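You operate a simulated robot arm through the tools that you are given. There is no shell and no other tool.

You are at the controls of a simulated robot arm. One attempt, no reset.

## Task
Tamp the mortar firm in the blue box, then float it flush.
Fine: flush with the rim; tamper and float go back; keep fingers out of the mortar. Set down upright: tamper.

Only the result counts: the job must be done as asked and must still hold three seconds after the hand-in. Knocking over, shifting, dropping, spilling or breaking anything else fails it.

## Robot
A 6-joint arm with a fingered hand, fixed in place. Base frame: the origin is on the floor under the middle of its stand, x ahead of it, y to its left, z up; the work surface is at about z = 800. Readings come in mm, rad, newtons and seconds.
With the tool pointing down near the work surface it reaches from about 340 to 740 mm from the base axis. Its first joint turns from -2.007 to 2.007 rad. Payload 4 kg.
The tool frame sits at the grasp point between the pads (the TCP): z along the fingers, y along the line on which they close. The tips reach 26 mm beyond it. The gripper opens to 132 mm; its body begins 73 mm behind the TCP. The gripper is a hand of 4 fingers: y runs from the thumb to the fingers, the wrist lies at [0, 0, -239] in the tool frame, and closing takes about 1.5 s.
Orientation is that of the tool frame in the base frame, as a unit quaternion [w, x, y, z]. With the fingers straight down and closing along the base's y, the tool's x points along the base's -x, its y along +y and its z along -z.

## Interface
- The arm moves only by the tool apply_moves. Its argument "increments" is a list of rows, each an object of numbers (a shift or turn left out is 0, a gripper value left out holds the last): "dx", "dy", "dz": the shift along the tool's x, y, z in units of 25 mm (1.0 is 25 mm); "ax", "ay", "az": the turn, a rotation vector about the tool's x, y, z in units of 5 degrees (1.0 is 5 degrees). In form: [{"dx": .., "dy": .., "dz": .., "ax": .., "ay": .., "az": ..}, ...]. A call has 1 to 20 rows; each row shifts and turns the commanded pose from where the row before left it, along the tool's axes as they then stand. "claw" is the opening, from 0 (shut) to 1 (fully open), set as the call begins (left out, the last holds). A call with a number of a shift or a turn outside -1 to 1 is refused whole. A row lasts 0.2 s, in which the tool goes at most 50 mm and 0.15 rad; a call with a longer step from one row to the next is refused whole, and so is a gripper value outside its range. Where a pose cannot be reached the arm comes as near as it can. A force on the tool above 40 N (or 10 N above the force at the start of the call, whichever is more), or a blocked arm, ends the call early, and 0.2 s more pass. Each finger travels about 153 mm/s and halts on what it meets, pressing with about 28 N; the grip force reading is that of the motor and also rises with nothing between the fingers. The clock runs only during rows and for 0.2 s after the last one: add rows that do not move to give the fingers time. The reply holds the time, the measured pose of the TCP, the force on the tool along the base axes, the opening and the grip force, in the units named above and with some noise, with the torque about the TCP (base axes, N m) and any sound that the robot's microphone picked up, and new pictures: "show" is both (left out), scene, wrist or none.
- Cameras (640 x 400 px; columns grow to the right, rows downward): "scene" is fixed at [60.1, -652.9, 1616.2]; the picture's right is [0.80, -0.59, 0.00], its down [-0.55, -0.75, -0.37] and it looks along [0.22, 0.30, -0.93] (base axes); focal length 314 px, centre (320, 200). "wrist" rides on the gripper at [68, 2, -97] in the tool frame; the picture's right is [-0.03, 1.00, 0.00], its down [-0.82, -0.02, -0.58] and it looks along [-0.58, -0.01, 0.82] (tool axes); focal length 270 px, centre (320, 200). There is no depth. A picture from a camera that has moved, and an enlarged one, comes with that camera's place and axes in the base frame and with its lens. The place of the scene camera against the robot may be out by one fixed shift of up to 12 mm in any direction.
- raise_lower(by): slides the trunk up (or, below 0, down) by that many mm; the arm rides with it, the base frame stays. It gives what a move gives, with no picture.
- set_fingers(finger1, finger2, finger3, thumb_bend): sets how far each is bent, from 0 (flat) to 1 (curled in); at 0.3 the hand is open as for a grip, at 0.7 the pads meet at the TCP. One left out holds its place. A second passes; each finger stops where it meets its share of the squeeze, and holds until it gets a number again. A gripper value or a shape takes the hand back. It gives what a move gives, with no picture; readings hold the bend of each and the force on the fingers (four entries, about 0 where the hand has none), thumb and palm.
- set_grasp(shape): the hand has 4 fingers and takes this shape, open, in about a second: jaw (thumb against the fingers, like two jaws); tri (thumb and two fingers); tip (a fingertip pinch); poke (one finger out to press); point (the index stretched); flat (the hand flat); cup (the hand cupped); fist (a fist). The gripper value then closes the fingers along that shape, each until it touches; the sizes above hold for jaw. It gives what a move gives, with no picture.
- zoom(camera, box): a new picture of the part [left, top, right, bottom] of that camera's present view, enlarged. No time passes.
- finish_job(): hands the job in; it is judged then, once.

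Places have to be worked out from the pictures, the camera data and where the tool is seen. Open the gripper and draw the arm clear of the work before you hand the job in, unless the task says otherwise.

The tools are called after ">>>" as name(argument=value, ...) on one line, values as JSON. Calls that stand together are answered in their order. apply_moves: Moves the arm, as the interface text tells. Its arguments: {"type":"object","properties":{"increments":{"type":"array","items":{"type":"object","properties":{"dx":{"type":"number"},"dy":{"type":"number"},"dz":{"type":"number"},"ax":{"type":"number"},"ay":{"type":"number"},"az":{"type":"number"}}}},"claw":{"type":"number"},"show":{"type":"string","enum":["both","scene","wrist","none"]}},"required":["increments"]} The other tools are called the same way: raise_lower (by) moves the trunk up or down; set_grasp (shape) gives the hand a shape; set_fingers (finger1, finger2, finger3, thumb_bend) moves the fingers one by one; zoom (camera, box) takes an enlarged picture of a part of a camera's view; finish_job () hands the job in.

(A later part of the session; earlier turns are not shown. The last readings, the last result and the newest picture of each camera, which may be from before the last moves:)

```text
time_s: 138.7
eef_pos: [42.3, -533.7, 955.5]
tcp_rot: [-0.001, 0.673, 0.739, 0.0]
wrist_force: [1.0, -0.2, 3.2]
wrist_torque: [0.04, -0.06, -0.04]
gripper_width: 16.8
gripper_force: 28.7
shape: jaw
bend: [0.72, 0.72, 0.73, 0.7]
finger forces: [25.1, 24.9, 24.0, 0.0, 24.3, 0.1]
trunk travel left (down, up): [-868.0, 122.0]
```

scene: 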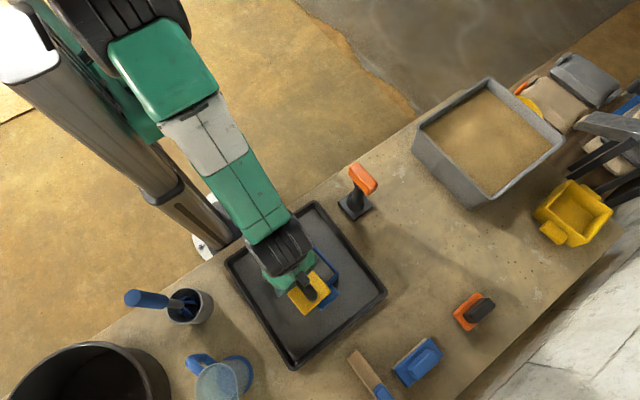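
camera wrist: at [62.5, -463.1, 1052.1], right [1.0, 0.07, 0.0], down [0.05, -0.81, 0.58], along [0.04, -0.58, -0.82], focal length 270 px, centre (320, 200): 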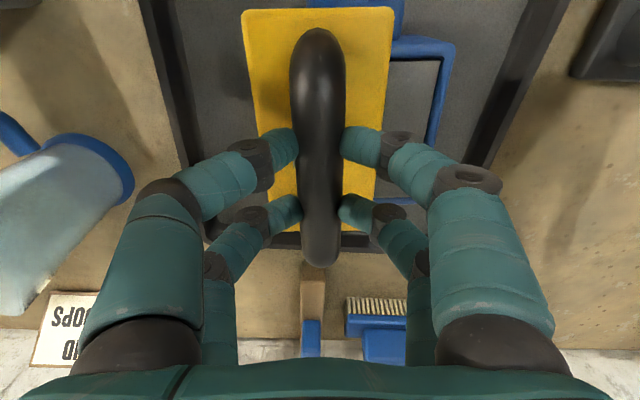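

Now the return stroke right across to the +x side (100 mm), slow and level.

>>> apply_moves(increments=[{"dy": 0.2}, {"dy": 0.2}, {"dy": 0.2}, {"dy": 0.2}, {"dy": 0.2}, {"dy": 0.2}, {"dy": 0.2}, {"dy": 0.2}, {"dy": 0.2}, {"dy": 0.2}, {}], show="none")

>>> apply_moves(increments=[{"dy": 0.2}, {"dy": 0.2}, {"dy": 0.2}, {"dy": 0.2}, {"dy": 0.2}, {"dy": 0.2}, {"dy": 0.2}, {"dy": 0.2}, {"dy": 0.2}, {}], show="both")

>>> zoom(camera="wrist", box=[160, 0, 480, 200])

>>> zoom(camera="scene", box=[230, 200, 390, 340])

```text
time_s: 141.1
eef_pos: [90.1, -528.4, 956.1]
tcp_rot: [0.0, 0.674, 0.739, 0.0]
wrist_force: [-4.2, -0.3, 8.0]
wrist_torque: [0.03, 0.12, 0.02]
gripper_width: 17.0
gripper_force: 27.6
shape: jaw
bend: [0.72, 0.72, 0.73, 0.7]
finger forces: [24.5, 24.2, 26.0, 0.0, 27.3, 0.0]
trunk travel left (down, up): [-868.0, 122.0]
```

```text
time_s: 143.2
eef_pos: [135.2, -524.5, 954.1]
tcp_rot: [0.0, 0.674, 0.739, 0.0]
wrist_force: [-4.5, 0.2, 13.8]
wrist_torque: [0.03, 0.22, 0.01]
gripper_width: 16.8
gripper_force: 27.7
shape: jaw
bend: [0.72, 0.72, 0.73, 0.7]
finger forces: [25.6, 24.5, 27.3, 0.0, 29.7, 0.1]
trunk travel left (down, up): [-868.0, 122.0]
camera wrist: at [131.2, -456.5, 1052.0], right [1.0, 0.07, 0.0], down [0.05, -0.81, 0.58], along [0.04, -0.58, -0.82], focal length 270 px, centre (320, 200)
```

scene: 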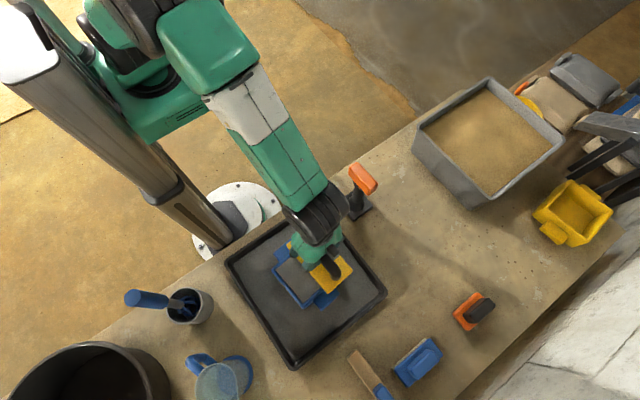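
wrist: 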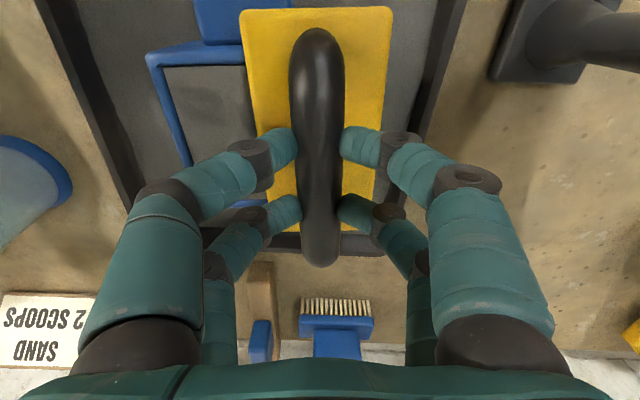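

```text
2.00 times, centred on (320, 100) of wrist
camera zoom: at [131.2, -456.5, 1052.0], right [1.0, 0.07, 0.0], down [0.05, -0.81, 0.58], along [0.04, -0.58, -0.82], focal length 541 px, centre (320, 400)
```

zoom: 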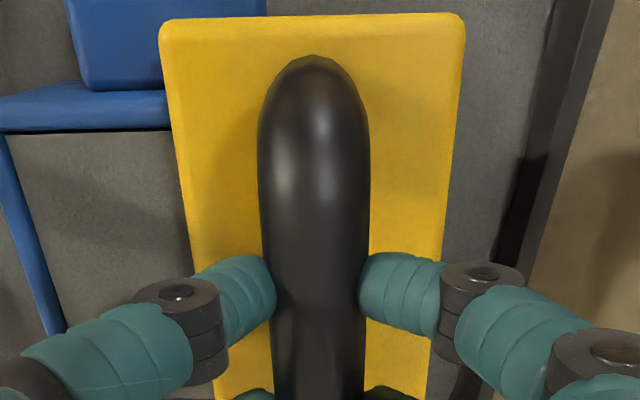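

```text
2.86 times, centred on (310, 270) of scene
camera zoom: at [60.1, -652.9, 1616.2], right [0.8, -0.59, 0.0], down [-0.55, -0.75, -0.37], along [0.22, 0.3, -0.93], focal length 898 px, centre (349, 0)
```

zoom: 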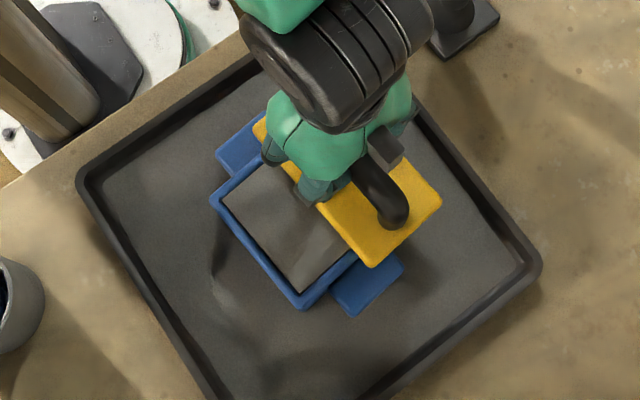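

The box has not shifted and most excess is off. I make another full stroke back to -x, easing the pressure a touch.

>>> apply_moves(increments=[{"dz": -0.03}, {"dy": -0.2}, {"dy": -0.2}, {"dy": -0.2}, {"dy": -0.2}, {"dy": -0.2}, {"dy": -0.2}, {"dy": -0.2}, {"dy": -0.2}, {"dy": -0.2}, {}], show="none")

>>> apply_moves(increments=[{"dy": -0.2}, {"dy": -0.2}, {"dy": -0.2}, {"dy": -0.2}, {"dy": -0.2}, {"dy": -0.2}, {"dy": -0.2}, {"dy": -0.2}, {"dy": -0.2}, {"dy": -0.1}, {}], show="both")

>>> zoom(camera="wrist", box=[260, 0, 500, 200])

>>> zoom(camera="scene", box=[250, 220, 370, 320])

```text
time_s: 145.7
eef_pos: [92.0, -529.6, 956.2]
tcp_rot: [0.0, 0.674, 0.739, -0.001]
wrist_force: [3.0, 0.2, 6.5]
wrist_torque: [0.07, -0.06, -0.01]
gripper_width: 16.8
gripper_force: 28.2
shape: jaw
bend: [0.72, 0.72, 0.73, 0.7]
finger forces: [26.3, 24.9, 24.1, 0.0, 25.1, 0.0]
trunk travel left (down, up): [-868.0, 122.0]
```

```text
time_s: 148.1
eef_pos: [45.0, -534.2, 955.1]
tcp_rot: [0.0, 0.673, 0.74, 0.0]
wrist_force: [1.2, 0.2, 3.7]
wrist_torque: [0.04, -0.11, -0.02]
gripper_width: 16.9
gripper_force: 28.4
shape: jaw
bend: [0.72, 0.72, 0.73, 0.7]
finger forces: [25.5, 24.4, 23.5, 0.0, 24.2, 0.0]
trunk travel left (down, up): [-868.0, 122.0]
camera wrist: at [40.1, -465.6, 1052.6], right [1.0, 0.07, 0.0], down [0.05, -0.81, 0.58], along [0.04, -0.58, -0.82], focal length 270 px, centre (320, 200)
```

scene: 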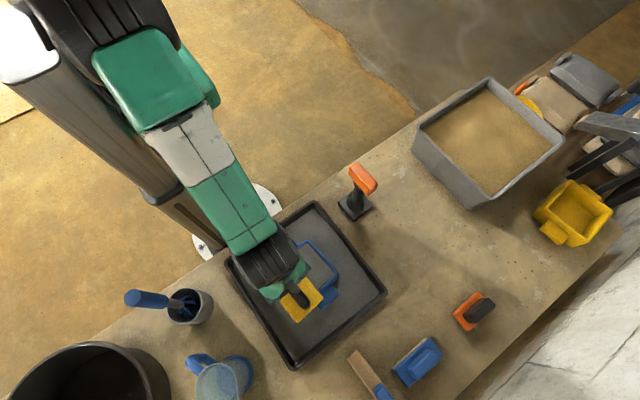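
wrist: 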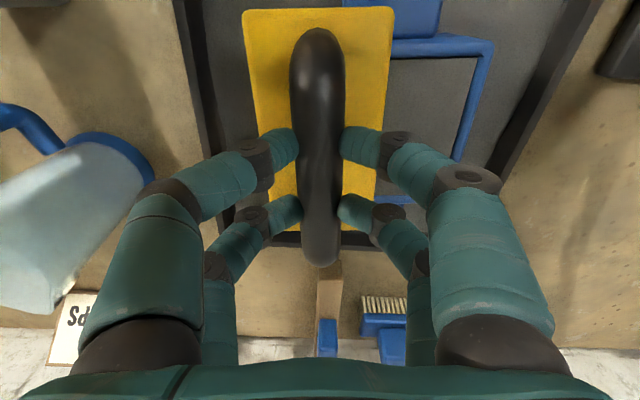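

```text
2.00 times, centred on (380, 100) of wrist
camera zoom: at [40.1, -465.6, 1052.6], right [1.0, 0.07, 0.0], down [0.05, -0.81, 0.58], along [0.04, -0.58, -0.82], focal length 541 px, centre (200, 400)
```

zoom: 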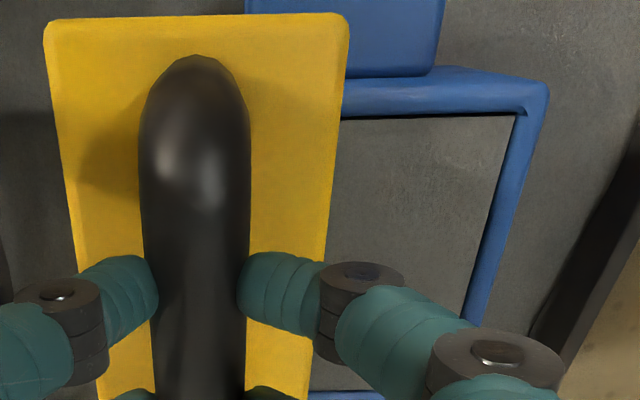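

```text
4.00 times, centred on (310, 270) of scene
camera zoom: at [60.1, -652.9, 1616.2], right [0.8, -0.59, 0.0], down [-0.55, -0.75, -0.37], along [0.22, 0.3, -0.93], focal length 1257 px, centre (360, -80)
```

zoom: 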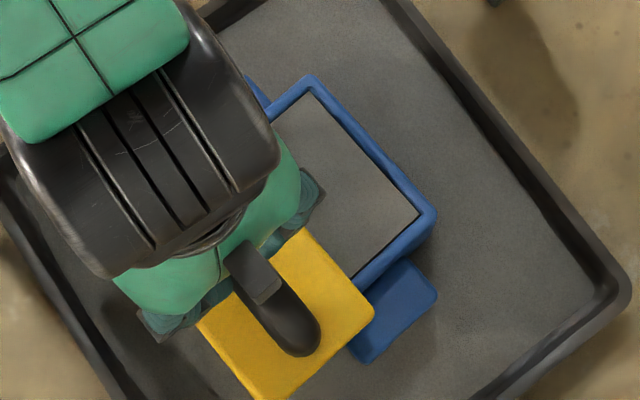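

The +x half now looks flat and level with the rim. One more full stroke to +x, then I lift off and inspect.

>>> apply_moves(increments=[{"dy": 0.2}, {"dy": 0.2}, {"dy": 0.2}, {"dy": 0.2}, {"dy": 0.2}, {"dy": 0.2}, {"dy": 0.2}, {"dy": 0.2}, {"dy": 0.2}, {}], show="none")

>>> apply_moves(increments=[{"dy": 0.2}, {"dy": 0.2}, {"dy": 0.2}, {"dy": 0.2}, {"dy": 0.2}, {"dy": 0.2}, {"dy": 0.2}, {"dy": 0.2}, {"dy": 0.2}, {"dy": 0.2}, {}], show="none")

```text
time_s: 150.2
eef_pos: [89.5, -529.9, 954.9]
tcp_rot: [0.0, 0.674, 0.739, 0.0]
wrist_force: [-0.4, 0.0, 1.0]
wrist_torque: [0.01, 0.05, -0.03]
gripper_width: 16.8
gripper_force: 28.2
shape: jaw
bend: [0.72, 0.72, 0.73, 0.7]
finger forces: [23.8, 23.3, 23.9, 0.0, 24.8, 0.0]
trunk travel left (down, up): [-868.0, 122.0]
```

```text
time_s: 152.7
eef_pos: [139.2, -525.5, 955.2]
tcp_rot: [0.0, 0.673, 0.739, 0.0]
wrist_force: [-1.1, -0.3, 3.9]
wrist_torque: [0.03, 0.08, 0.01]
gripper_width: 16.9
gripper_force: 28.0
shape: jaw
bend: [0.72, 0.72, 0.73, 0.7]
finger forces: [23.9, 23.1, 24.3, 0.1, 25.4, 0.0]
trunk travel left (down, up): [-868.0, 122.0]
```

Drag and load have dropped (the float now rides on the rim). I lift straight off and move aside to see the whole surface.

>>> apply_moves(increments=[{"dz": -0.2}, {"dz": -0.6}, {"dz": -0.8}, {"dy": 0.8}, {"dy": 0.8}, {"dy": 0.8}, {}], show="both")

>>> zoom(camera="wrist", box=[40, 0, 260, 180])

>>> zoom(camera="scene", box=[250, 220, 370, 320])

```text
time_s: 154.2
eef_pos: [199.1, -519.5, 994.6]
tcp_rot: [0.0, 0.673, 0.739, 0.0]
wrist_force: [-0.3, 0.6, -0.9]
wrist_torque: [-0.01, 0.03, 0.0]
gripper_width: 16.4
gripper_force: 28.0
shape: jaw
bend: [0.72, 0.72, 0.73, 0.7]
finger forces: [23.2, 22.9, 22.9, 0.0, 23.3, 0.0]
trunk travel left (down, up): [-868.0, 122.0]
camera wrist: at [194.6, -451.2, 1091.8], right [1.0, 0.07, 0.0], down [0.05, -0.81, 0.58], along [0.04, -0.58, -0.82], focal length 270 px, centre (320, 200)
```

scene: 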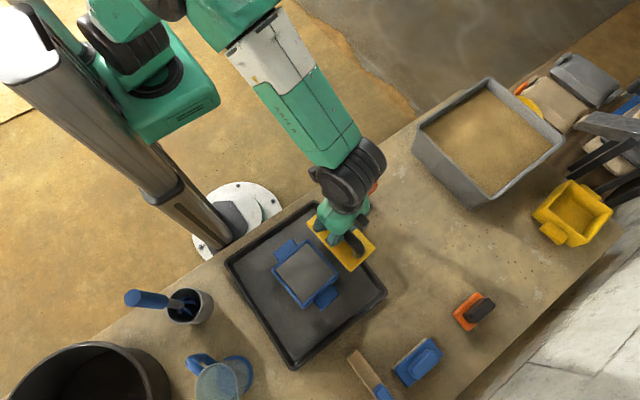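
wrist: 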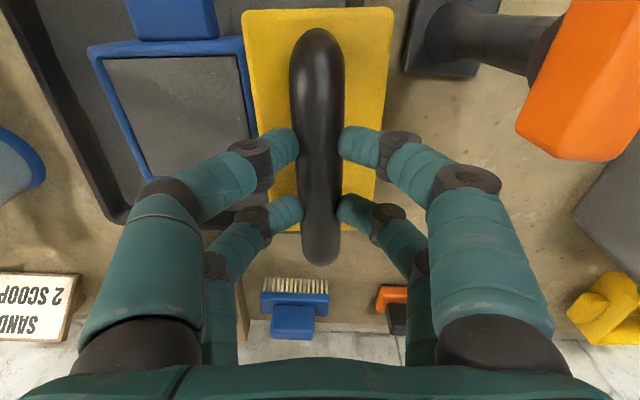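

```text
2.22 times, centred on (150, 90) of wrist
camera zoom: at [194.6, -451.2, 1091.8], right [1.0, 0.07, 0.0], down [0.05, -0.81, 0.58], along [0.04, -0.58, -0.82], focal length 601 px, centre (698, 444)
```

zoom: 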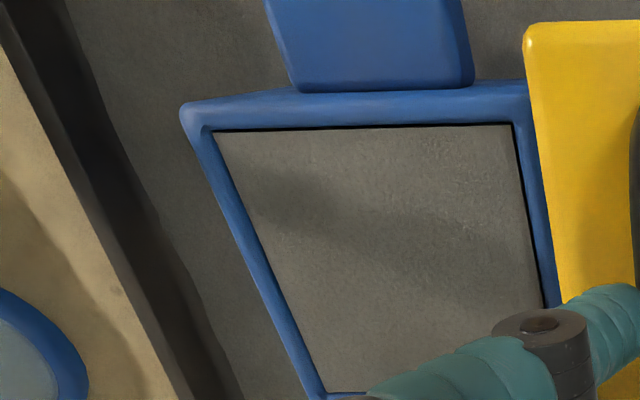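

```text
4.00 times, centred on (310, 270) of scene
camera zoom: at [60.1, -652.9, 1616.2], right [0.8, -0.59, 0.0], down [-0.55, -0.75, -0.37], along [0.22, 0.3, -0.93], focal length 1257 px, centre (360, -80)
```

zoom: 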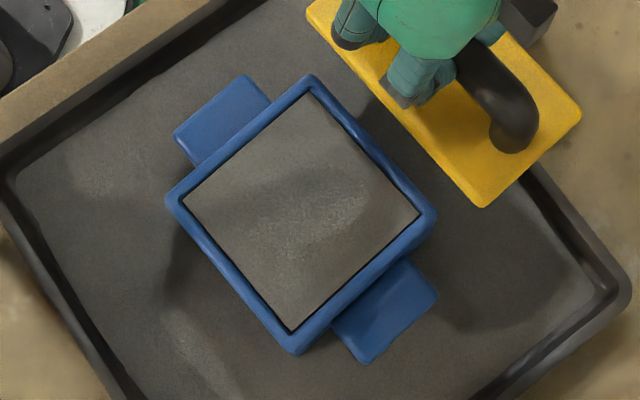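

The surface looks flat and level with the rim. To be sure it is truly flush I go back and make another pair of strokes with slightly more pressure, so the float is firmly seated on the rim.

>>> apply_moves(increments=[{"dy": -0.8}, {"dy": -0.8}, {"dy": -0.8}, {"dz": 0.8}, {"dz": 0.5}, {"dz": 0.2}, {"dz": 0.06}, {"dz": 0.06}, {}], show="none")

```text
time_s: 156.2
eef_pos: [138.5, -525.8, 955.0]
tcp_rot: [0.001, 0.674, 0.739, -0.001]
wrist_force: [-2.1, -1.0, 12.1]
wrist_torque: [0.08, 0.07, 0.02]
gripper_width: 16.7
gripper_force: 28.1
shape: jaw
bend: [0.72, 0.72, 0.73, 0.7]
finger forces: [25.9, 24.6, 24.9, 0.1, 27.5, 0.0]
trunk travel left (down, up): [-868.0, 122.0]
```

>>> apply_moves(increments=[{"dy": -0.2}, {"dy": -0.2}, {"dy": -0.2}, {"dy": -0.2}, {"dy": -0.2}, {"dy": -0.2}, {"dy": -0.2}, {"dy": -0.2}, {"dy": -0.2}, {"dy": -0.2}, {}], show="none")

>>> apply_moves(increments=[{"dy": -0.2}, {"dy": -0.2}, {"dy": -0.2}, {"dy": -0.2}, {"dy": -0.2}, {"dy": -0.2}, {"dy": -0.2}, {"dy": -0.2}, {"dy": -0.2}, {"dy": -0.1}, {}], show="none")

>>> apply_moves(increments=[{"dy": 0.2}, {"dy": 0.2}, {"dy": 0.2}, {"dy": 0.2}, {"dy": 0.2}, {"dy": 0.2}, {"dy": 0.2}, {"dy": 0.2}, {"dy": 0.2}, {"dy": 0.1}, {}], show="both")

>>> zoom(camera="scene", box=[250, 220, 370, 320])

>>> zoom(camera="wrist", box=[200, 0, 440, 150])

```text
time_s: 158.7
eef_pos: [90.0, -529.9, 955.3]
tcp_rot: [0.001, 0.674, 0.739, -0.001]
wrist_force: [5.1, 1.6, 13.3]
wrist_torque: [0.08, -0.12, -0.04]
gripper_width: 17.0
gripper_force: 27.8
shape: jaw
bend: [0.72, 0.72, 0.73, 0.7]
finger forces: [28.5, 27.1, 24.3, 0.0, 25.8, 0.0]
trunk travel left (down, up): [-868.0, 122.0]
```

```text
time_s: 161.1
eef_pos: [40.8, -533.5, 955.9]
tcp_rot: [0.001, 0.674, 0.739, 0.0]
wrist_force: [3.9, 0.5, 11.8]
wrist_torque: [0.04, -0.21, -0.02]
gripper_width: 16.6
gripper_force: 28.3
shape: jaw
bend: [0.72, 0.72, 0.73, 0.7]
finger forces: [28.8, 27.6, 24.4, 0.0, 25.0, 0.0]
trunk travel left (down, up): [-868.0, 122.0]
```

```text
time_s: 163.4
eef_pos: [89.1, -528.6, 955.4]
tcp_rot: [0.001, 0.674, 0.739, 0.0]
wrist_force: [-6.4, -1.0, 18.3]
wrist_torque: [0.05, 0.17, 0.01]
gripper_width: 17.0
gripper_force: 27.9
shape: jaw
bend: [0.72, 0.72, 0.73, 0.7]
finger forces: [26.6, 25.5, 28.5, 0.0, 30.8, 0.1]
trunk travel left (down, up): [-868.0, 122.0]
camera wrist: at [84.4, -460.2, 1052.4], right [1.0, 0.07, 0.0], down [0.05, -0.81, 0.58], along [0.04, -0.58, -0.82], focal length 270 px, centre (320, 200)
```

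scene: 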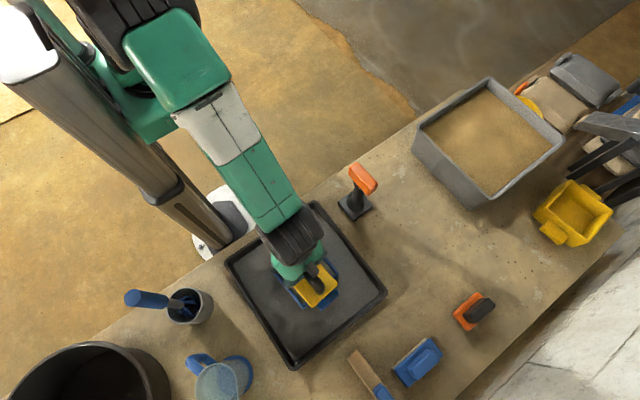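
wrist: 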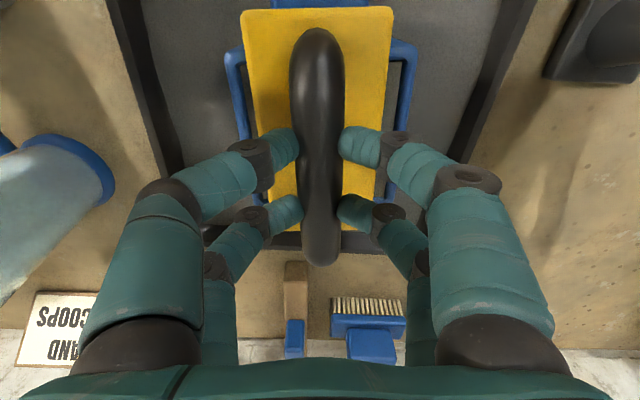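

```text
4.00 times, centred on (310, 270) of scene
camera zoom: at [60.1, -652.9, 1616.2], right [0.8, -0.59, 0.0], down [-0.55, -0.75, -0.37], along [0.22, 0.3, -0.93], focal length 1257 px, centre (360, -80)
```

zoom: 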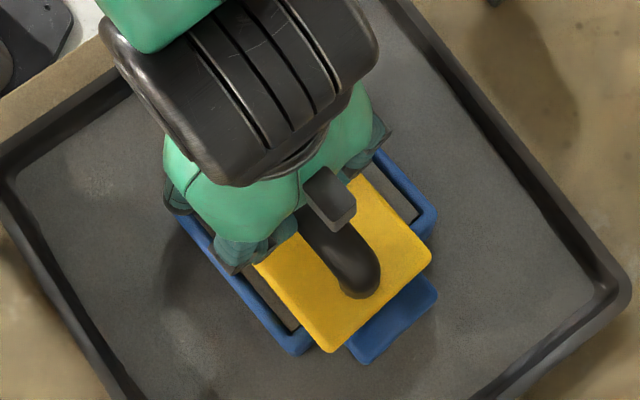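

```text
2.67 times, centred on (320, 75) of wrist
camera zoom: at [84.4, -460.2, 1052.4], right [1.0, 0.07, 0.0], down [0.05, -0.81, 0.58], along [0.04, -0.58, -0.82], focal length 721 px, centre (320, 533)
```

zoom: 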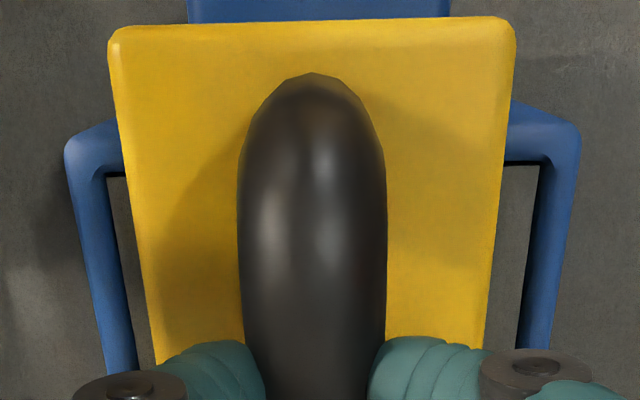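

The float now rides at constant height (TCP z≈955) along the whole stroke, with drag just from sliding on the rim. I finish this stroke to +x with less pressure and lift off for inspection.

>>> apply_moves(increments=[{"dz": -0.04}, {"dy": 0.2}, {"dy": 0.2}, {"dy": 0.2}, {"dy": 0.2}, {"dy": 0.2}, {"dy": 0.2}, {"dy": 0.2}, {"dy": 0.2}, {"dy": 0.2}, {"dy": 0.2}, {}], show="none")

>>> apply_moves(increments=[{"dz": -0.2}, {"dz": -0.6}, {"dz": -0.8}, {"dy": 0.8}, {"dy": 0.8}, {"dy": 0.8}, {"dy": 0.8}, {}], show="both")

>>> zoom(camera="wrist", box=[10, 0, 230, 180])

>>> zoom(camera="scene", box=[260, 230, 350, 320])

```text
time_s: 166.1
eef_pos: [139.9, -524.6, 957.2]
tcp_rot: [0.0, 0.674, 0.739, -0.001]
wrist_force: [-1.6, -0.6, 2.1]
wrist_torque: [0.04, 0.11, 0.0]
gripper_width: 16.9
gripper_force: 27.8
shape: jaw
bend: [0.72, 0.72, 0.73, 0.7]
finger forces: [24.1, 23.6, 25.0, 0.0, 25.2, 0.0]
trunk travel left (down, up): [-868.0, 122.0]
```

```text
time_s: 167.8
eef_pos: [219.6, -518.3, 995.4]
tcp_rot: [0.0, 0.674, 0.739, 0.0]
wrist_force: [-0.5, -0.4, -1.7]
wrist_torque: [0.0, -0.03, -0.02]
gripper_width: 16.5
gripper_force: 28.3
shape: jaw
bend: [0.72, 0.72, 0.73, 0.7]
finger forces: [23.3, 23.2, 23.4, 0.0, 23.2, 0.0]
trunk travel left (down, up): [-868.0, 122.0]
camera wrist: at [215.1, -449.7, 1092.7], right [1.0, 0.07, 0.0], down [0.05, -0.81, 0.58], along [0.04, -0.58, -0.82], focal length 270 px, centre (320, 200)
```

scene: 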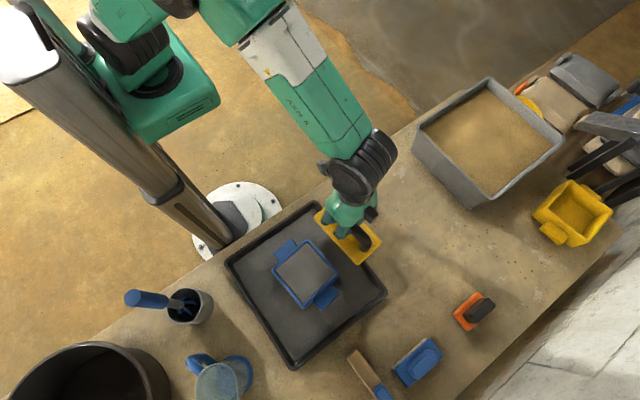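
wrist: 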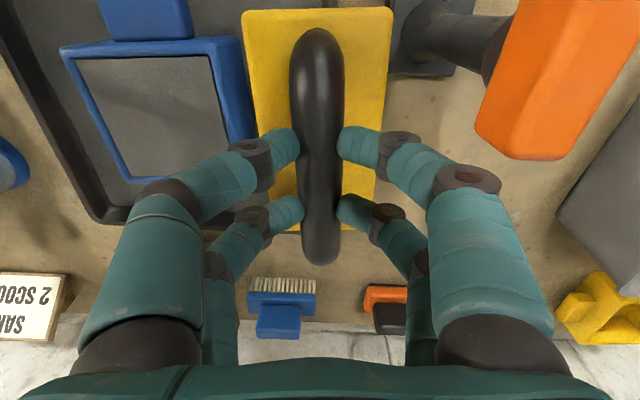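

```text
2.22 times, centred on (120, 90) of wrist
camera zoom: at [215.1, -449.7, 1092.7], right [1.0, 0.07, 0.0], down [0.05, -0.81, 0.58], along [0.04, -0.58, -0.82], focal length 601 px, centre (764, 444)
```

zoom: 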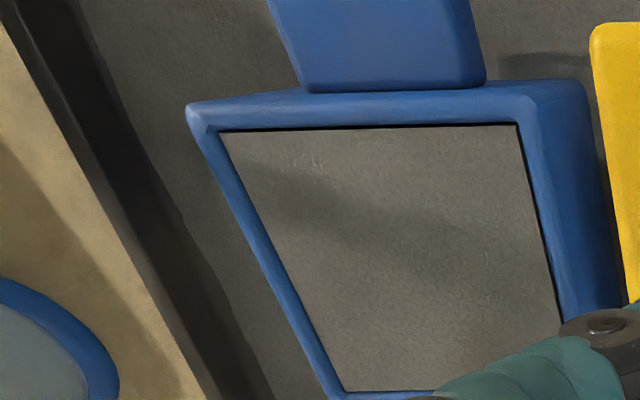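

```text
4.44 times, centred on (305, 275) of scene
camera zoom: at [60.1, -652.9, 1616.2], right [0.8, -0.59, 0.0], down [-0.55, -0.75, -0.37], along [0.22, 0.3, -0.93], focal length 1397 px, centre (387, -133)
```

zoom: 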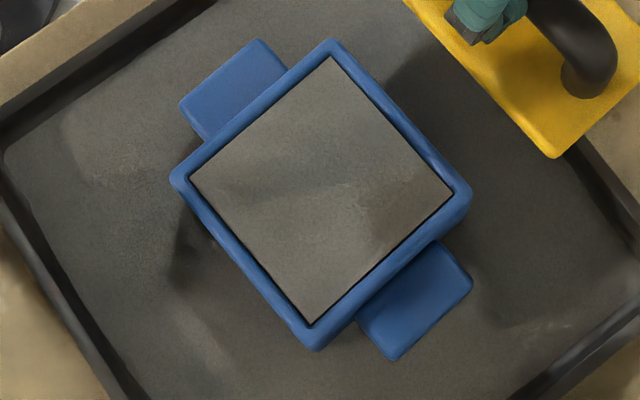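

The surface is smooth and flush with the rim on all sides. I take the float home: first away from the robot (clear of the tamper), then turn, lower a bit and move out to +x.

>>> apply_moves(increments=[{"dx": -0.868, "dy": -0.08}, {"dx": -0.868, "dy": -0.08}, {"dx": -0.868, "dy": -0.08}, {"dx": -0.868, "dy": -0.08}, {"dx": -0.868, "dy": -0.08}, {"az": 0.717, "dz": 0.6}, {"az": 0.717, "dz": 0.6}, {"az": 0.716, "dz": 0.6}, {"dx": 0.075, "dy": 0.78}, {"dx": 0.075, "dy": 0.78}, {"dx": 0.075, "dy": 0.78}, {"dx": 0.075, "dy": 0.78}, {"dx": 0.075, "dy": 0.78}, {"dx": 0.075, "dy": 0.78}, {}], show="both")

>>> zoom(camera="scene", box=[330, 130, 480, 300])

>>> zoom(camera="wrist", box=[160, 0, 480, 300])

```text
time_s: 171.1
eef_pos: [336.5, -626.6, 950.0]
tcp_rot: [-0.001, 0.74, 0.673, -0.001]
wrist_force: [-0.6, 0.4, -1.1]
wrist_torque: [-0.02, 0.02, 0.0]
gripper_width: 16.9
gripper_force: 28.6
shape: jaw
bend: [0.72, 0.72, 0.73, 0.7]
finger forces: [22.6, 22.3, 22.6, 0.0, 22.5, 0.0]
trunk travel left (down, up): [-868.0, 122.0]
camera wrist: at [346.5, -558.4, 1046.4], right [0.99, -0.12, 0.0], down [-0.1, -0.81, 0.58], along [-0.07, -0.57, -0.82], focal length 270 px, centre (320, 200)
```

scene: 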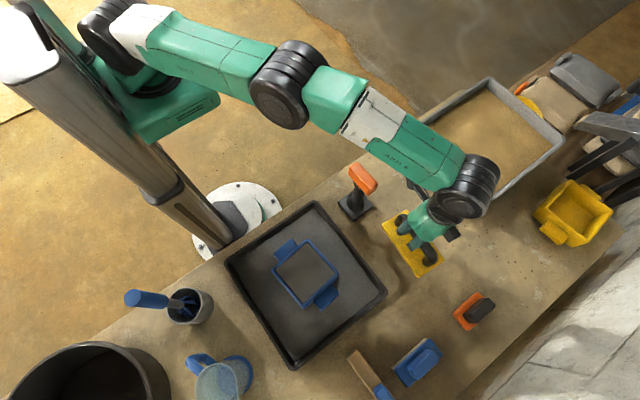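
wrist: 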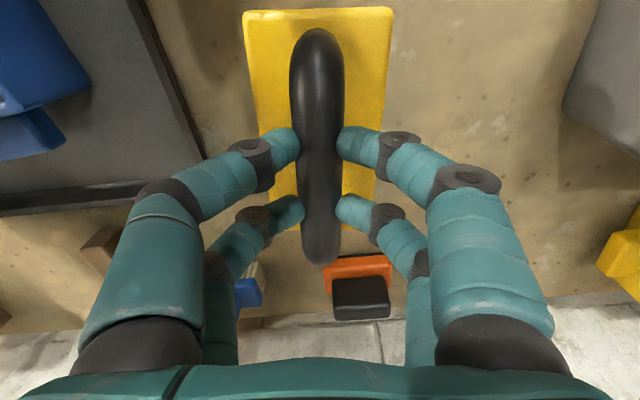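

```text
2.35 times, centred on (405, 215) of scene
camera zoom: at [60.1, -652.9, 1616.2], right [0.8, -0.59, 0.0], down [-0.55, -0.75, -0.37], along [0.22, 0.3, -0.93], focal length 740 px, centre (120, 165)
```

zoom: 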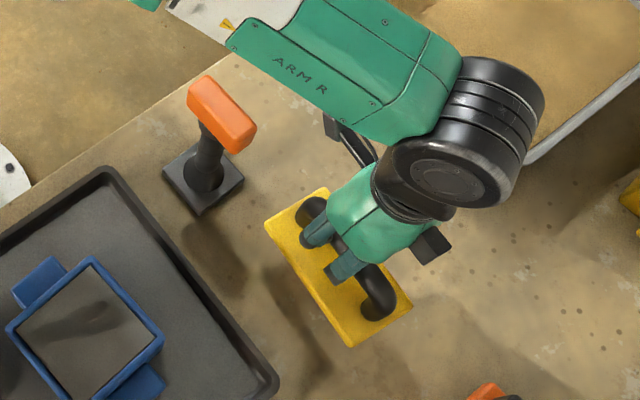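

```text
1.33 times, centred on (320, 150) of wrist
camera zoom: at [346.5, -558.4, 1046.4], right [0.99, -0.12, 0.0], down [-0.1, -0.81, 0.58], along [-0.07, -0.57, -0.82], focal length 360 px, centre (320, 267)
```

zoom: 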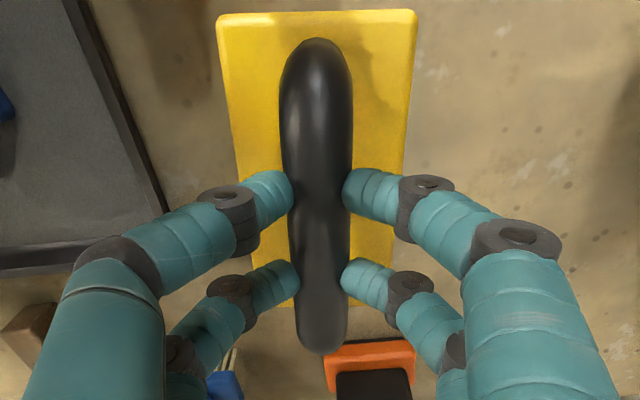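

The float is over its home spot with matching yaw. I lower it to just above the table.

>>> apply_moves(increments=[{"dz": 0.7}, {"dz": 0.7}, {"dz": 0.6}, {"dz": 0.3}, {"dz": 0.1}, {}], show="scene")

>>> zoom(camera="scene", box=[330, 130, 480, 300])

```text
time_s: 172.4
eef_pos: [336.5, -625.4, 890.2]
tcp_rot: [0.0, 0.74, 0.672, 0.0]
wrist_force: [0.7, 0.9, -2.2]
wrist_torque: [0.0, 0.02, 0.01]
gripper_width: 16.5
gripper_force: 28.0
shape: jaw
bend: [0.72, 0.72, 0.73, 0.7]
finger forces: [22.6, 22.2, 22.6, 0.1, 22.5, 0.0]
trunk travel left (down, up): [-868.0, 122.0]
```

scene: 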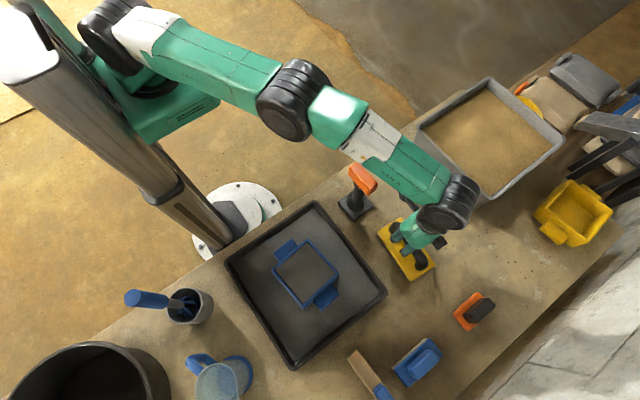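

```text
2.35 times, centred on (405, 215) of scene
camera zoom: at [60.1, -652.9, 1616.2], right [0.8, -0.59, 0.0], down [-0.55, -0.75, -0.37], along [0.22, 0.3, -0.93], focal length 740 px, centre (120, 165)
```

zoom: 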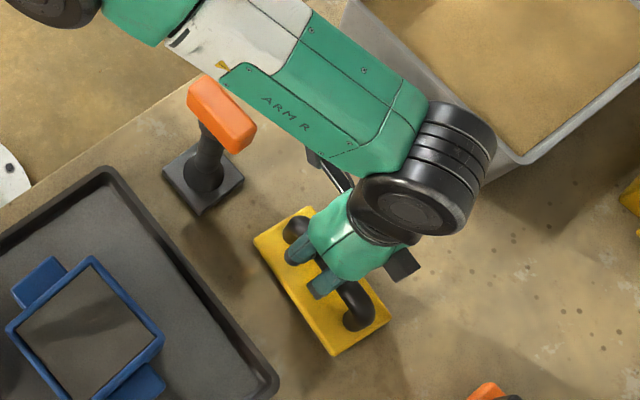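

The outline matches the original place in the scene view. I lower the last few millimetres gently.

>>> apply_moves(increments=[{"dz": 0.08}, {"dz": 0.08}, {"dz": 0.06}, {}], show="none")

```text
time_s: 173.4
eef_pos: [335.6, -627.3, 884.4]
tcp_rot: [0.0, 0.74, 0.672, 0.0]
wrist_force: [0.6, 0.9, -1.9]
wrist_torque: [0.02, -0.01, 0.0]
gripper_width: 16.4
gripper_force: 28.3
shape: jaw
bend: [0.72, 0.72, 0.73, 0.7]
finger forces: [22.6, 22.2, 22.4, 0.1, 22.5, 0.1]
trunk travel left (down, up): [-868.0, 122.0]
```

>>> apply_moves(increments=[{"dz": 0.05}, {"dz": 0.05}, {}], show="none")

```text
time_s: 174.2
eef_pos: [335.7, -626.2, 884.4]
tcp_rot: [0.0, 0.74, 0.673, 0.0]
wrist_force: [0.2, -0.8, -1.9]
wrist_torque: [0.04, 0.03, 0.01]
gripper_width: 16.7
gripper_force: 28.1
shape: jaw
bend: [0.72, 0.72, 0.73, 0.7]
finger forces: [22.6, 22.0, 22.6, 0.0, 22.9, 0.0]
trunk travel left (down, up): [-868.0, 122.0]
```

>>> apply_moves(increments=[{"dz": 0.05}, {"dz": 0.04}, {}], show="none")

```text
time_s: 175.1
eef_pos: [337.1, -626.3, 881.5]
tcp_rot: [0.002, 0.74, 0.673, -0.001]
wrist_force: [0.3, -2.2, 10.9]
wrist_torque: [0.07, 0.03, 0.04]
gripper_width: 16.9
gripper_force: 27.8
shape: jaw
bend: [0.72, 0.72, 0.73, 0.7]
finger forces: [25.6, 24.4, 24.2, 0.1, 26.0, 0.0]
trunk travel left (down, up): [-868.0, 122.0]
```

The float is down on the table (13 N at z≈881.5, same as at pick-up). I ease off slightly and open the hand.

>>> apply_moves(increments=[{"dz": -0.05}, {}], show="none")

>>> apply_moves(increments=[{}, {}, {}, {}, {}, {}, {}], claw=1, show="both")

>>> zoom(camera="wrist", box=[160, 0, 480, 300])

>>> zoom(camera="scene", box=[330, 130, 480, 300])

```text
time_s: 175.7
eef_pos: [337.1, -626.4, 881.6]
tcp_rot: [0.0, 0.74, 0.672, -0.001]
wrist_force: [1.3, -3.1, 7.3]
wrist_torque: [-0.02, 0.0, 0.01]
gripper_width: 16.8
gripper_force: 28.2
shape: jaw
bend: [0.72, 0.72, 0.73, 0.7]
finger forces: [25.1, 24.2, 23.6, 0.0, 24.6, 0.0]
trunk travel left (down, up): [-868.0, 122.0]
```

```text
time_s: 177.2
eef_pos: [336.5, -626.3, 881.2]
tcp_rot: [-0.001, 0.74, 0.672, 0.0]
wrist_force: [-0.3, 0.0, 0.3]
wrist_torque: [0.0, -0.01, 0.0]
gripper_width: 131.9
gripper_force: 0.1
shape: jaw
bend: [0.3, 0.3, 0.3, 0.3]
finger forces: [0.0, 0.0, 0.0, 0.0, 0.0, 0.0]
trunk travel left (down, up): [-868.0, 122.0]
camera wrist: at [344.9, -558.2, 979.1], right [0.99, -0.12, 0.0], down [-0.1, -0.81, 0.58], along [-0.07, -0.57, -0.82], focal length 270 px, centre (320, 200)
```

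scene: 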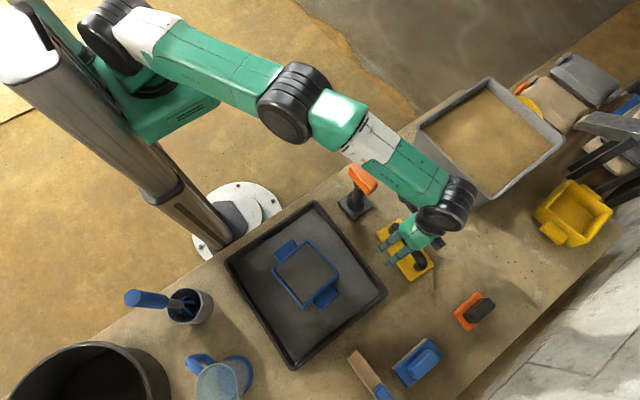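
wrist: 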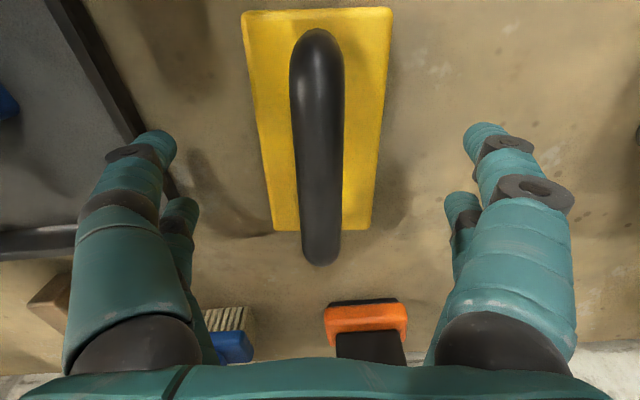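

```text
1.33 times, centred on (320, 150) of wrist
camera zoom: at [344.9, -558.2, 979.1], right [0.99, -0.12, 0.0], down [-0.1, -0.81, 0.58], along [-0.07, -0.57, -0.82], focal length 360 px, centre (320, 267)
```

zoom: 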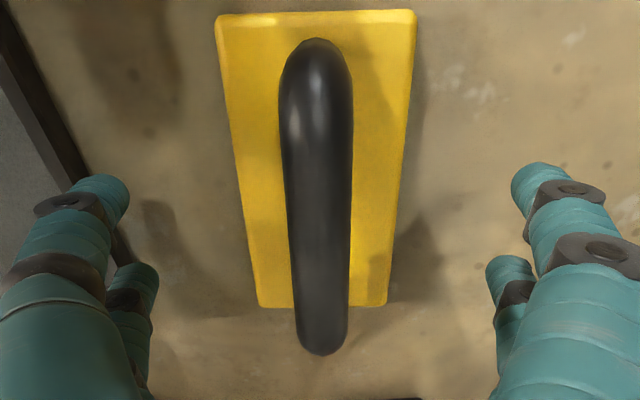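

```text
2.35 times, centred on (405, 215) of scene
camera zoom: at [60.1, -652.9, 1616.2], right [0.8, -0.59, 0.0], down [-0.55, -0.75, -0.37], along [0.22, 0.3, -0.93], focal length 740 px, centre (120, 165)
```

zoom: 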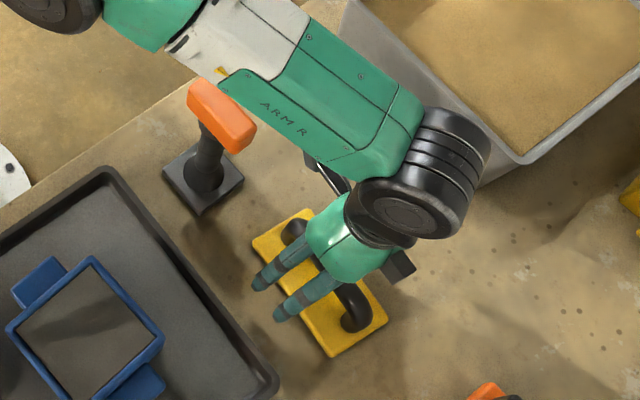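

The float lies at its original place, upright and aligned. I raise the hand clear, retreat away from the tamper's side and then up.

>>> apply_moves(increments=[{"dz": -0.5}, {"dz": -0.9}, {"dz": -0.9}, {"dz": -0.9}, {"dx": 0.176, "dy": -0.955, "dz": -0.4}, {"dx": 0.176, "dy": -0.955, "dz": -0.4}, {"dx": 0.176, "dy": -0.955, "dz": -0.4}, {"dx": 0.176, "dy": -0.955, "dz": -0.4}, {"dx": 0.176, "dy": -0.955, "dz": -0.4}, {"dx": 0.176, "dy": -0.955, "dz": -0.4}, {}], show="wrist")

>>> apply_moves(increments=[{"dx": 0.8, "dz": -0.9}, {"dx": 0.8, "dz": -0.9}, {"dx": 0.8, "dz": -0.9}, {"dx": 0.8, "dz": -0.9}, {"dx": 0.8, "dz": -0.9}, {"dx": 0.8, "dz": -0.9}, {"dx": 0.8, "dz": -0.9}, {"dx": 0.8, "dz": -0.9}, {}], show="both")

>>> zoom(camera="scene", box=[260, 230, 350, 320])

>>> zoom(camera="scene", box=[320, 150, 500, 350])

```text
time_s: 179.7
eef_pos: [196.6, -586.8, 1023.0]
tcp_rot: [0.0, 0.74, 0.673, 0.0]
wrist_force: [-0.6, 0.2, 0.3]
wrist_torque: [0.03, 0.0, 0.02]
gripper_width: 132.0
gripper_force: 0.1
shape: jaw
bend: [0.3, 0.3, 0.3, 0.3]
finger forces: [0.0, 0.0, 0.0, 0.1, 0.0, 0.0]
trunk travel left (down, up): [-868.0, 122.0]
camera wrist: at [205.2, -519.6, 1119.6], right [0.99, -0.12, 0.0], down [-0.1, -0.81, 0.58], along [-0.07, -0.57, -0.82], focal length 270 px, centre (320, 200)
```

wrist: 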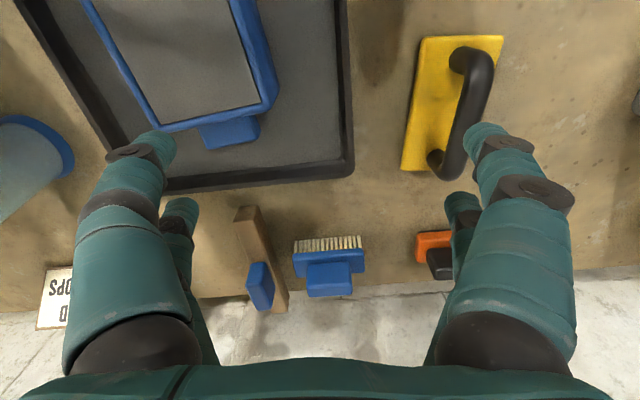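

```text
time_s: 181.7
eef_pos: [211.2, -427.9, 1201.8]
tcp_rot: [0.0, 0.74, 0.672, 0.001]
wrist_force: [0.4, 0.3, 0.3]
wrist_torque: [0.03, -0.02, 0.0]
gripper_width: 132.0
gripper_force: 0.0
shape: jaw
bend: [0.3, 0.3, 0.3, 0.3]
finger forces: [0.0, 0.0, 0.0, 0.0, 0.0, 0.1]
trunk travel left (down, up): [-868.0, 122.0]
camera wrist: at [218.8, -359.5, 1298.3], right [0.99, -0.12, 0.0], down [-0.1, -0.81, 0.58], along [-0.07, -0.57, -0.82], focal length 270 px, centre (320, 200)
```

scene: 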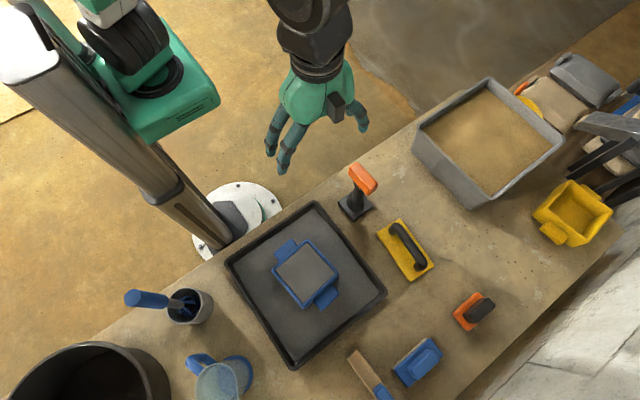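
wrist: 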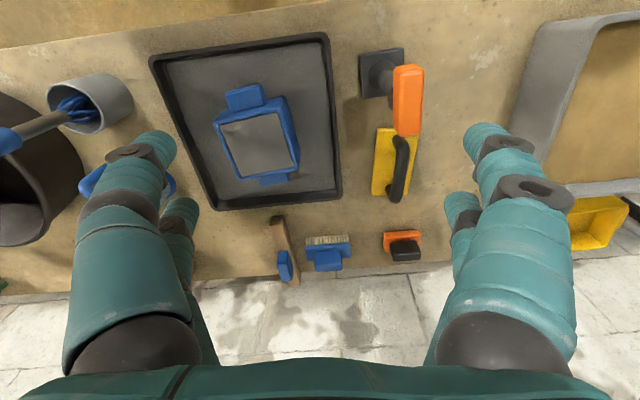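

```text
4.44 times, centred on (305, 275) of scene
camera zoom: at [60.1, -652.9, 1616.2], right [0.8, -0.59, 0.0], down [-0.55, -0.75, -0.37], along [0.22, 0.3, -0.93], focal length 1397 px, centre (387, -133)
```

zoom: 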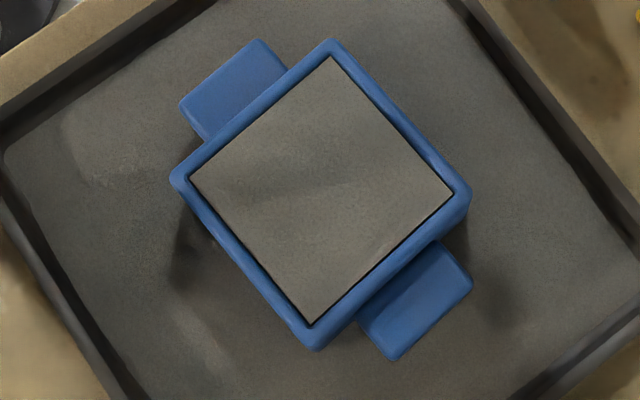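

```text
2.00 times, centred on (410, 250) of scene
camera zoom: at [60.1, -652.9, 1616.2], right [0.8, -0.59, 0.0], down [-0.55, -0.75, -0.37], along [0.22, 0.3, -0.93], focal length 629 px, centre (140, 100)
```

zoom: 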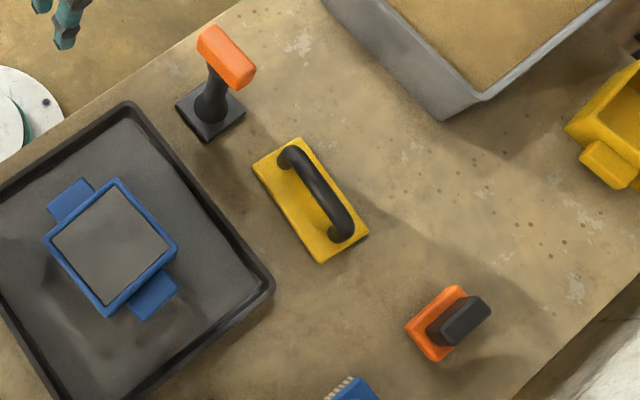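

Tamper and float sit exactly where they started, and the tools are upright. Before handing in, I want an oblique close look at the mortar against the rim: I turn the hand to view diagonally from the robot/+x side, empty and well above everything.

>>> apply_moves(increments=[{"az": 0.99}, {"az": 0.99}, {"az": 0.99}, {"az": 0.99}, {"az": 0.99}, {"az": 0.99}, {"az": 0.99}, {"az": 0.97}, {}], show="none")

>>> apply_moves(increments=[{"dx": -0.25, "dy": -0.04, "dz": 0.9}, {"dx": -0.25, "dy": -0.04, "dz": 0.9}, {"dx": -0.25, "dy": -0.04, "dz": 0.9}, {"dx": -0.25, "dy": -0.04, "dz": 0.9}, {"dx": -0.25, "dy": -0.04, "dz": 0.9}, {"dx": -0.25, "dy": -0.04, "dz": 0.9}, {"dx": -0.25, "dy": -0.04, "dz": 0.9}, {"dx": -0.25, "dy": -0.04, "dz": 0.9}, {"dx": -0.25, "dy": -0.04, "dz": 0.8}, {}], show="both")

```text
time_s: 183.7
eef_pos: [211.0, -427.3, 1203.0]
tcp_rot: [0.0, 0.924, 0.383, 0.0]
wrist_force: [-0.6, -0.2, -0.8]
wrist_torque: [-0.01, 0.01, -0.01]
gripper_width: 131.6
gripper_force: 0.0
shape: jaw
bend: [0.3, 0.3, 0.3, 0.3]
finger forces: [0.1, 0.0, 0.0, 0.0, 0.1, 0.1]
trunk travel left (down, up): [-868.0, 122.0]
```

```text
time_s: 185.8
eef_pos: [165.7, -459.2, 1002.0]
tcp_rot: [0.0, 0.924, 0.382, 0.0]
wrist_force: [0.0, -0.1, -0.2]
wrist_torque: [0.02, -0.01, 0.02]
gripper_width: 131.9
gripper_force: 0.0
shape: jaw
bend: [0.3, 0.3, 0.3, 0.3]
finger forces: [0.0, 0.0, 0.0, 0.1, 0.1, 0.0]
trunk travel left (down, up): [-868.0, 122.0]
camera wrist: at [215.8, -412.8, 1098.3], right [0.69, -0.72, 0.0], down [-0.59, -0.56, 0.58], along [-0.42, -0.4, -0.82], focal length 270 px, centre (320, 200)
```

scene: 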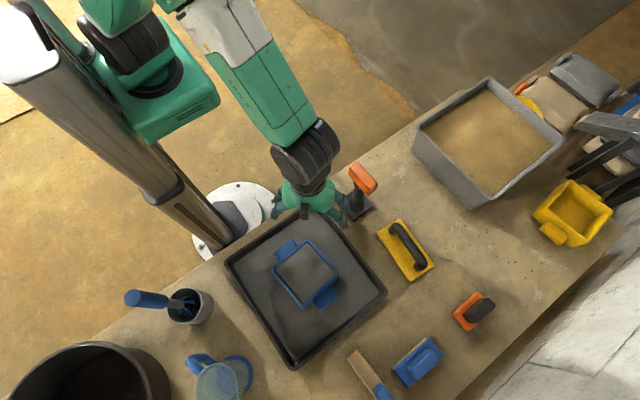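
wrist: 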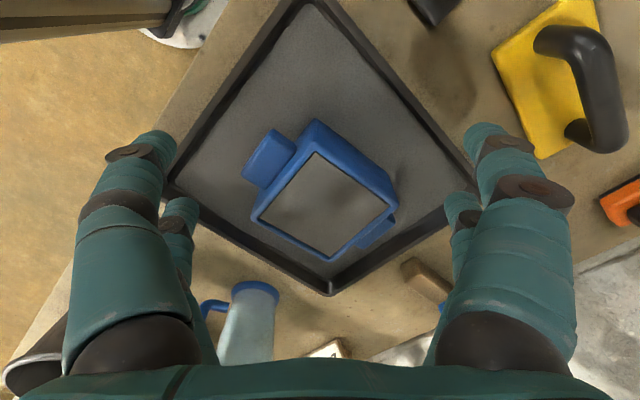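

>>> zoom(camera="wrist", box=[230, 110, 410, 280])

>>> zoom(camera="wrist", box=[285, 205, 365, 270])

>>> zoom(camera="wrist", box=[240, 170, 320, 235])

>>> zoom(camera="wrist", box=[330, 160, 410, 235])

```text
2.35 times, centred on (320, 195) of wrist
camera zoom: at [215.8, -412.8, 1098.3], right [0.69, -0.72, 0.0], down [-0.59, -0.56, 0.58], along [-0.42, -0.4, -0.82], focal length 636 px, centre (320, 212)
```

zoom: 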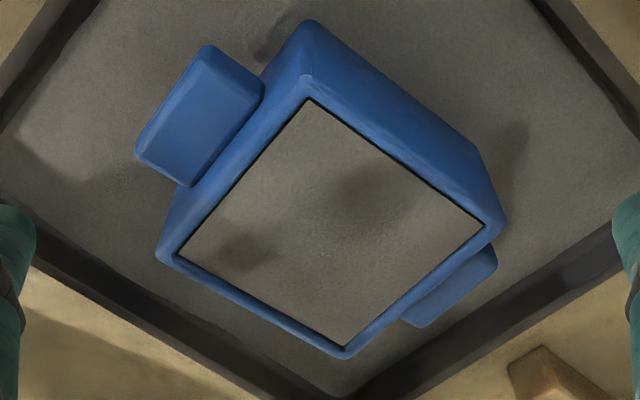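

```text
6.15 times, centred on (325, 238) of wrist
camera zoom: at [215.8, -412.8, 1098.3], right [0.69, -0.72, 0.0], down [-0.59, -0.56, 0.58], along [-0.42, -0.4, -0.82], focal length 1663 px, centre (289, -31)
```

zoom: 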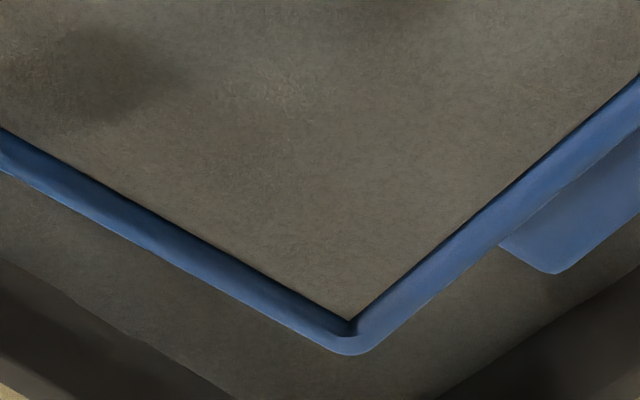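

```text
6.15 times, centred on (280, 202) of wrist
camera zoom: at [215.8, -412.8, 1098.3], right [0.69, -0.72, 0.0], down [-0.59, -0.56, 0.58], along [-0.42, -0.4, -0.82], focal length 1663 px, centre (566, 185)
```

zoom: 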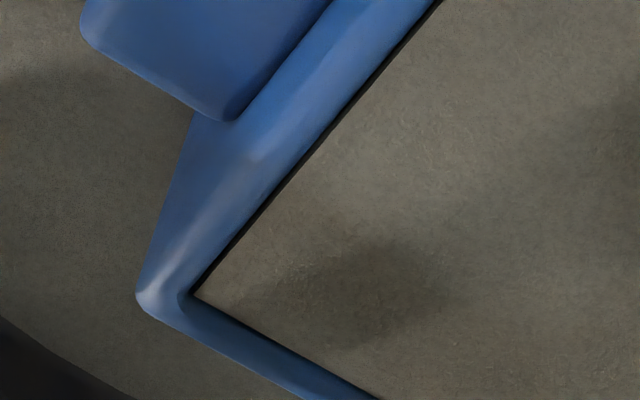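

```text
5.33 times, centred on (370, 198) of wrist
camera zoom: at [215.8, -412.8, 1098.3], right [0.69, -0.72, 0.0], down [-0.59, -0.56, 0.58], along [-0.42, -0.4, -0.82], focal length 1442 px, centre (53, 213)
```

zoom: 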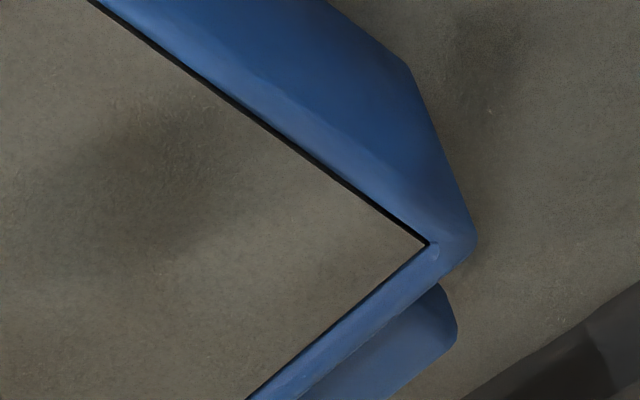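

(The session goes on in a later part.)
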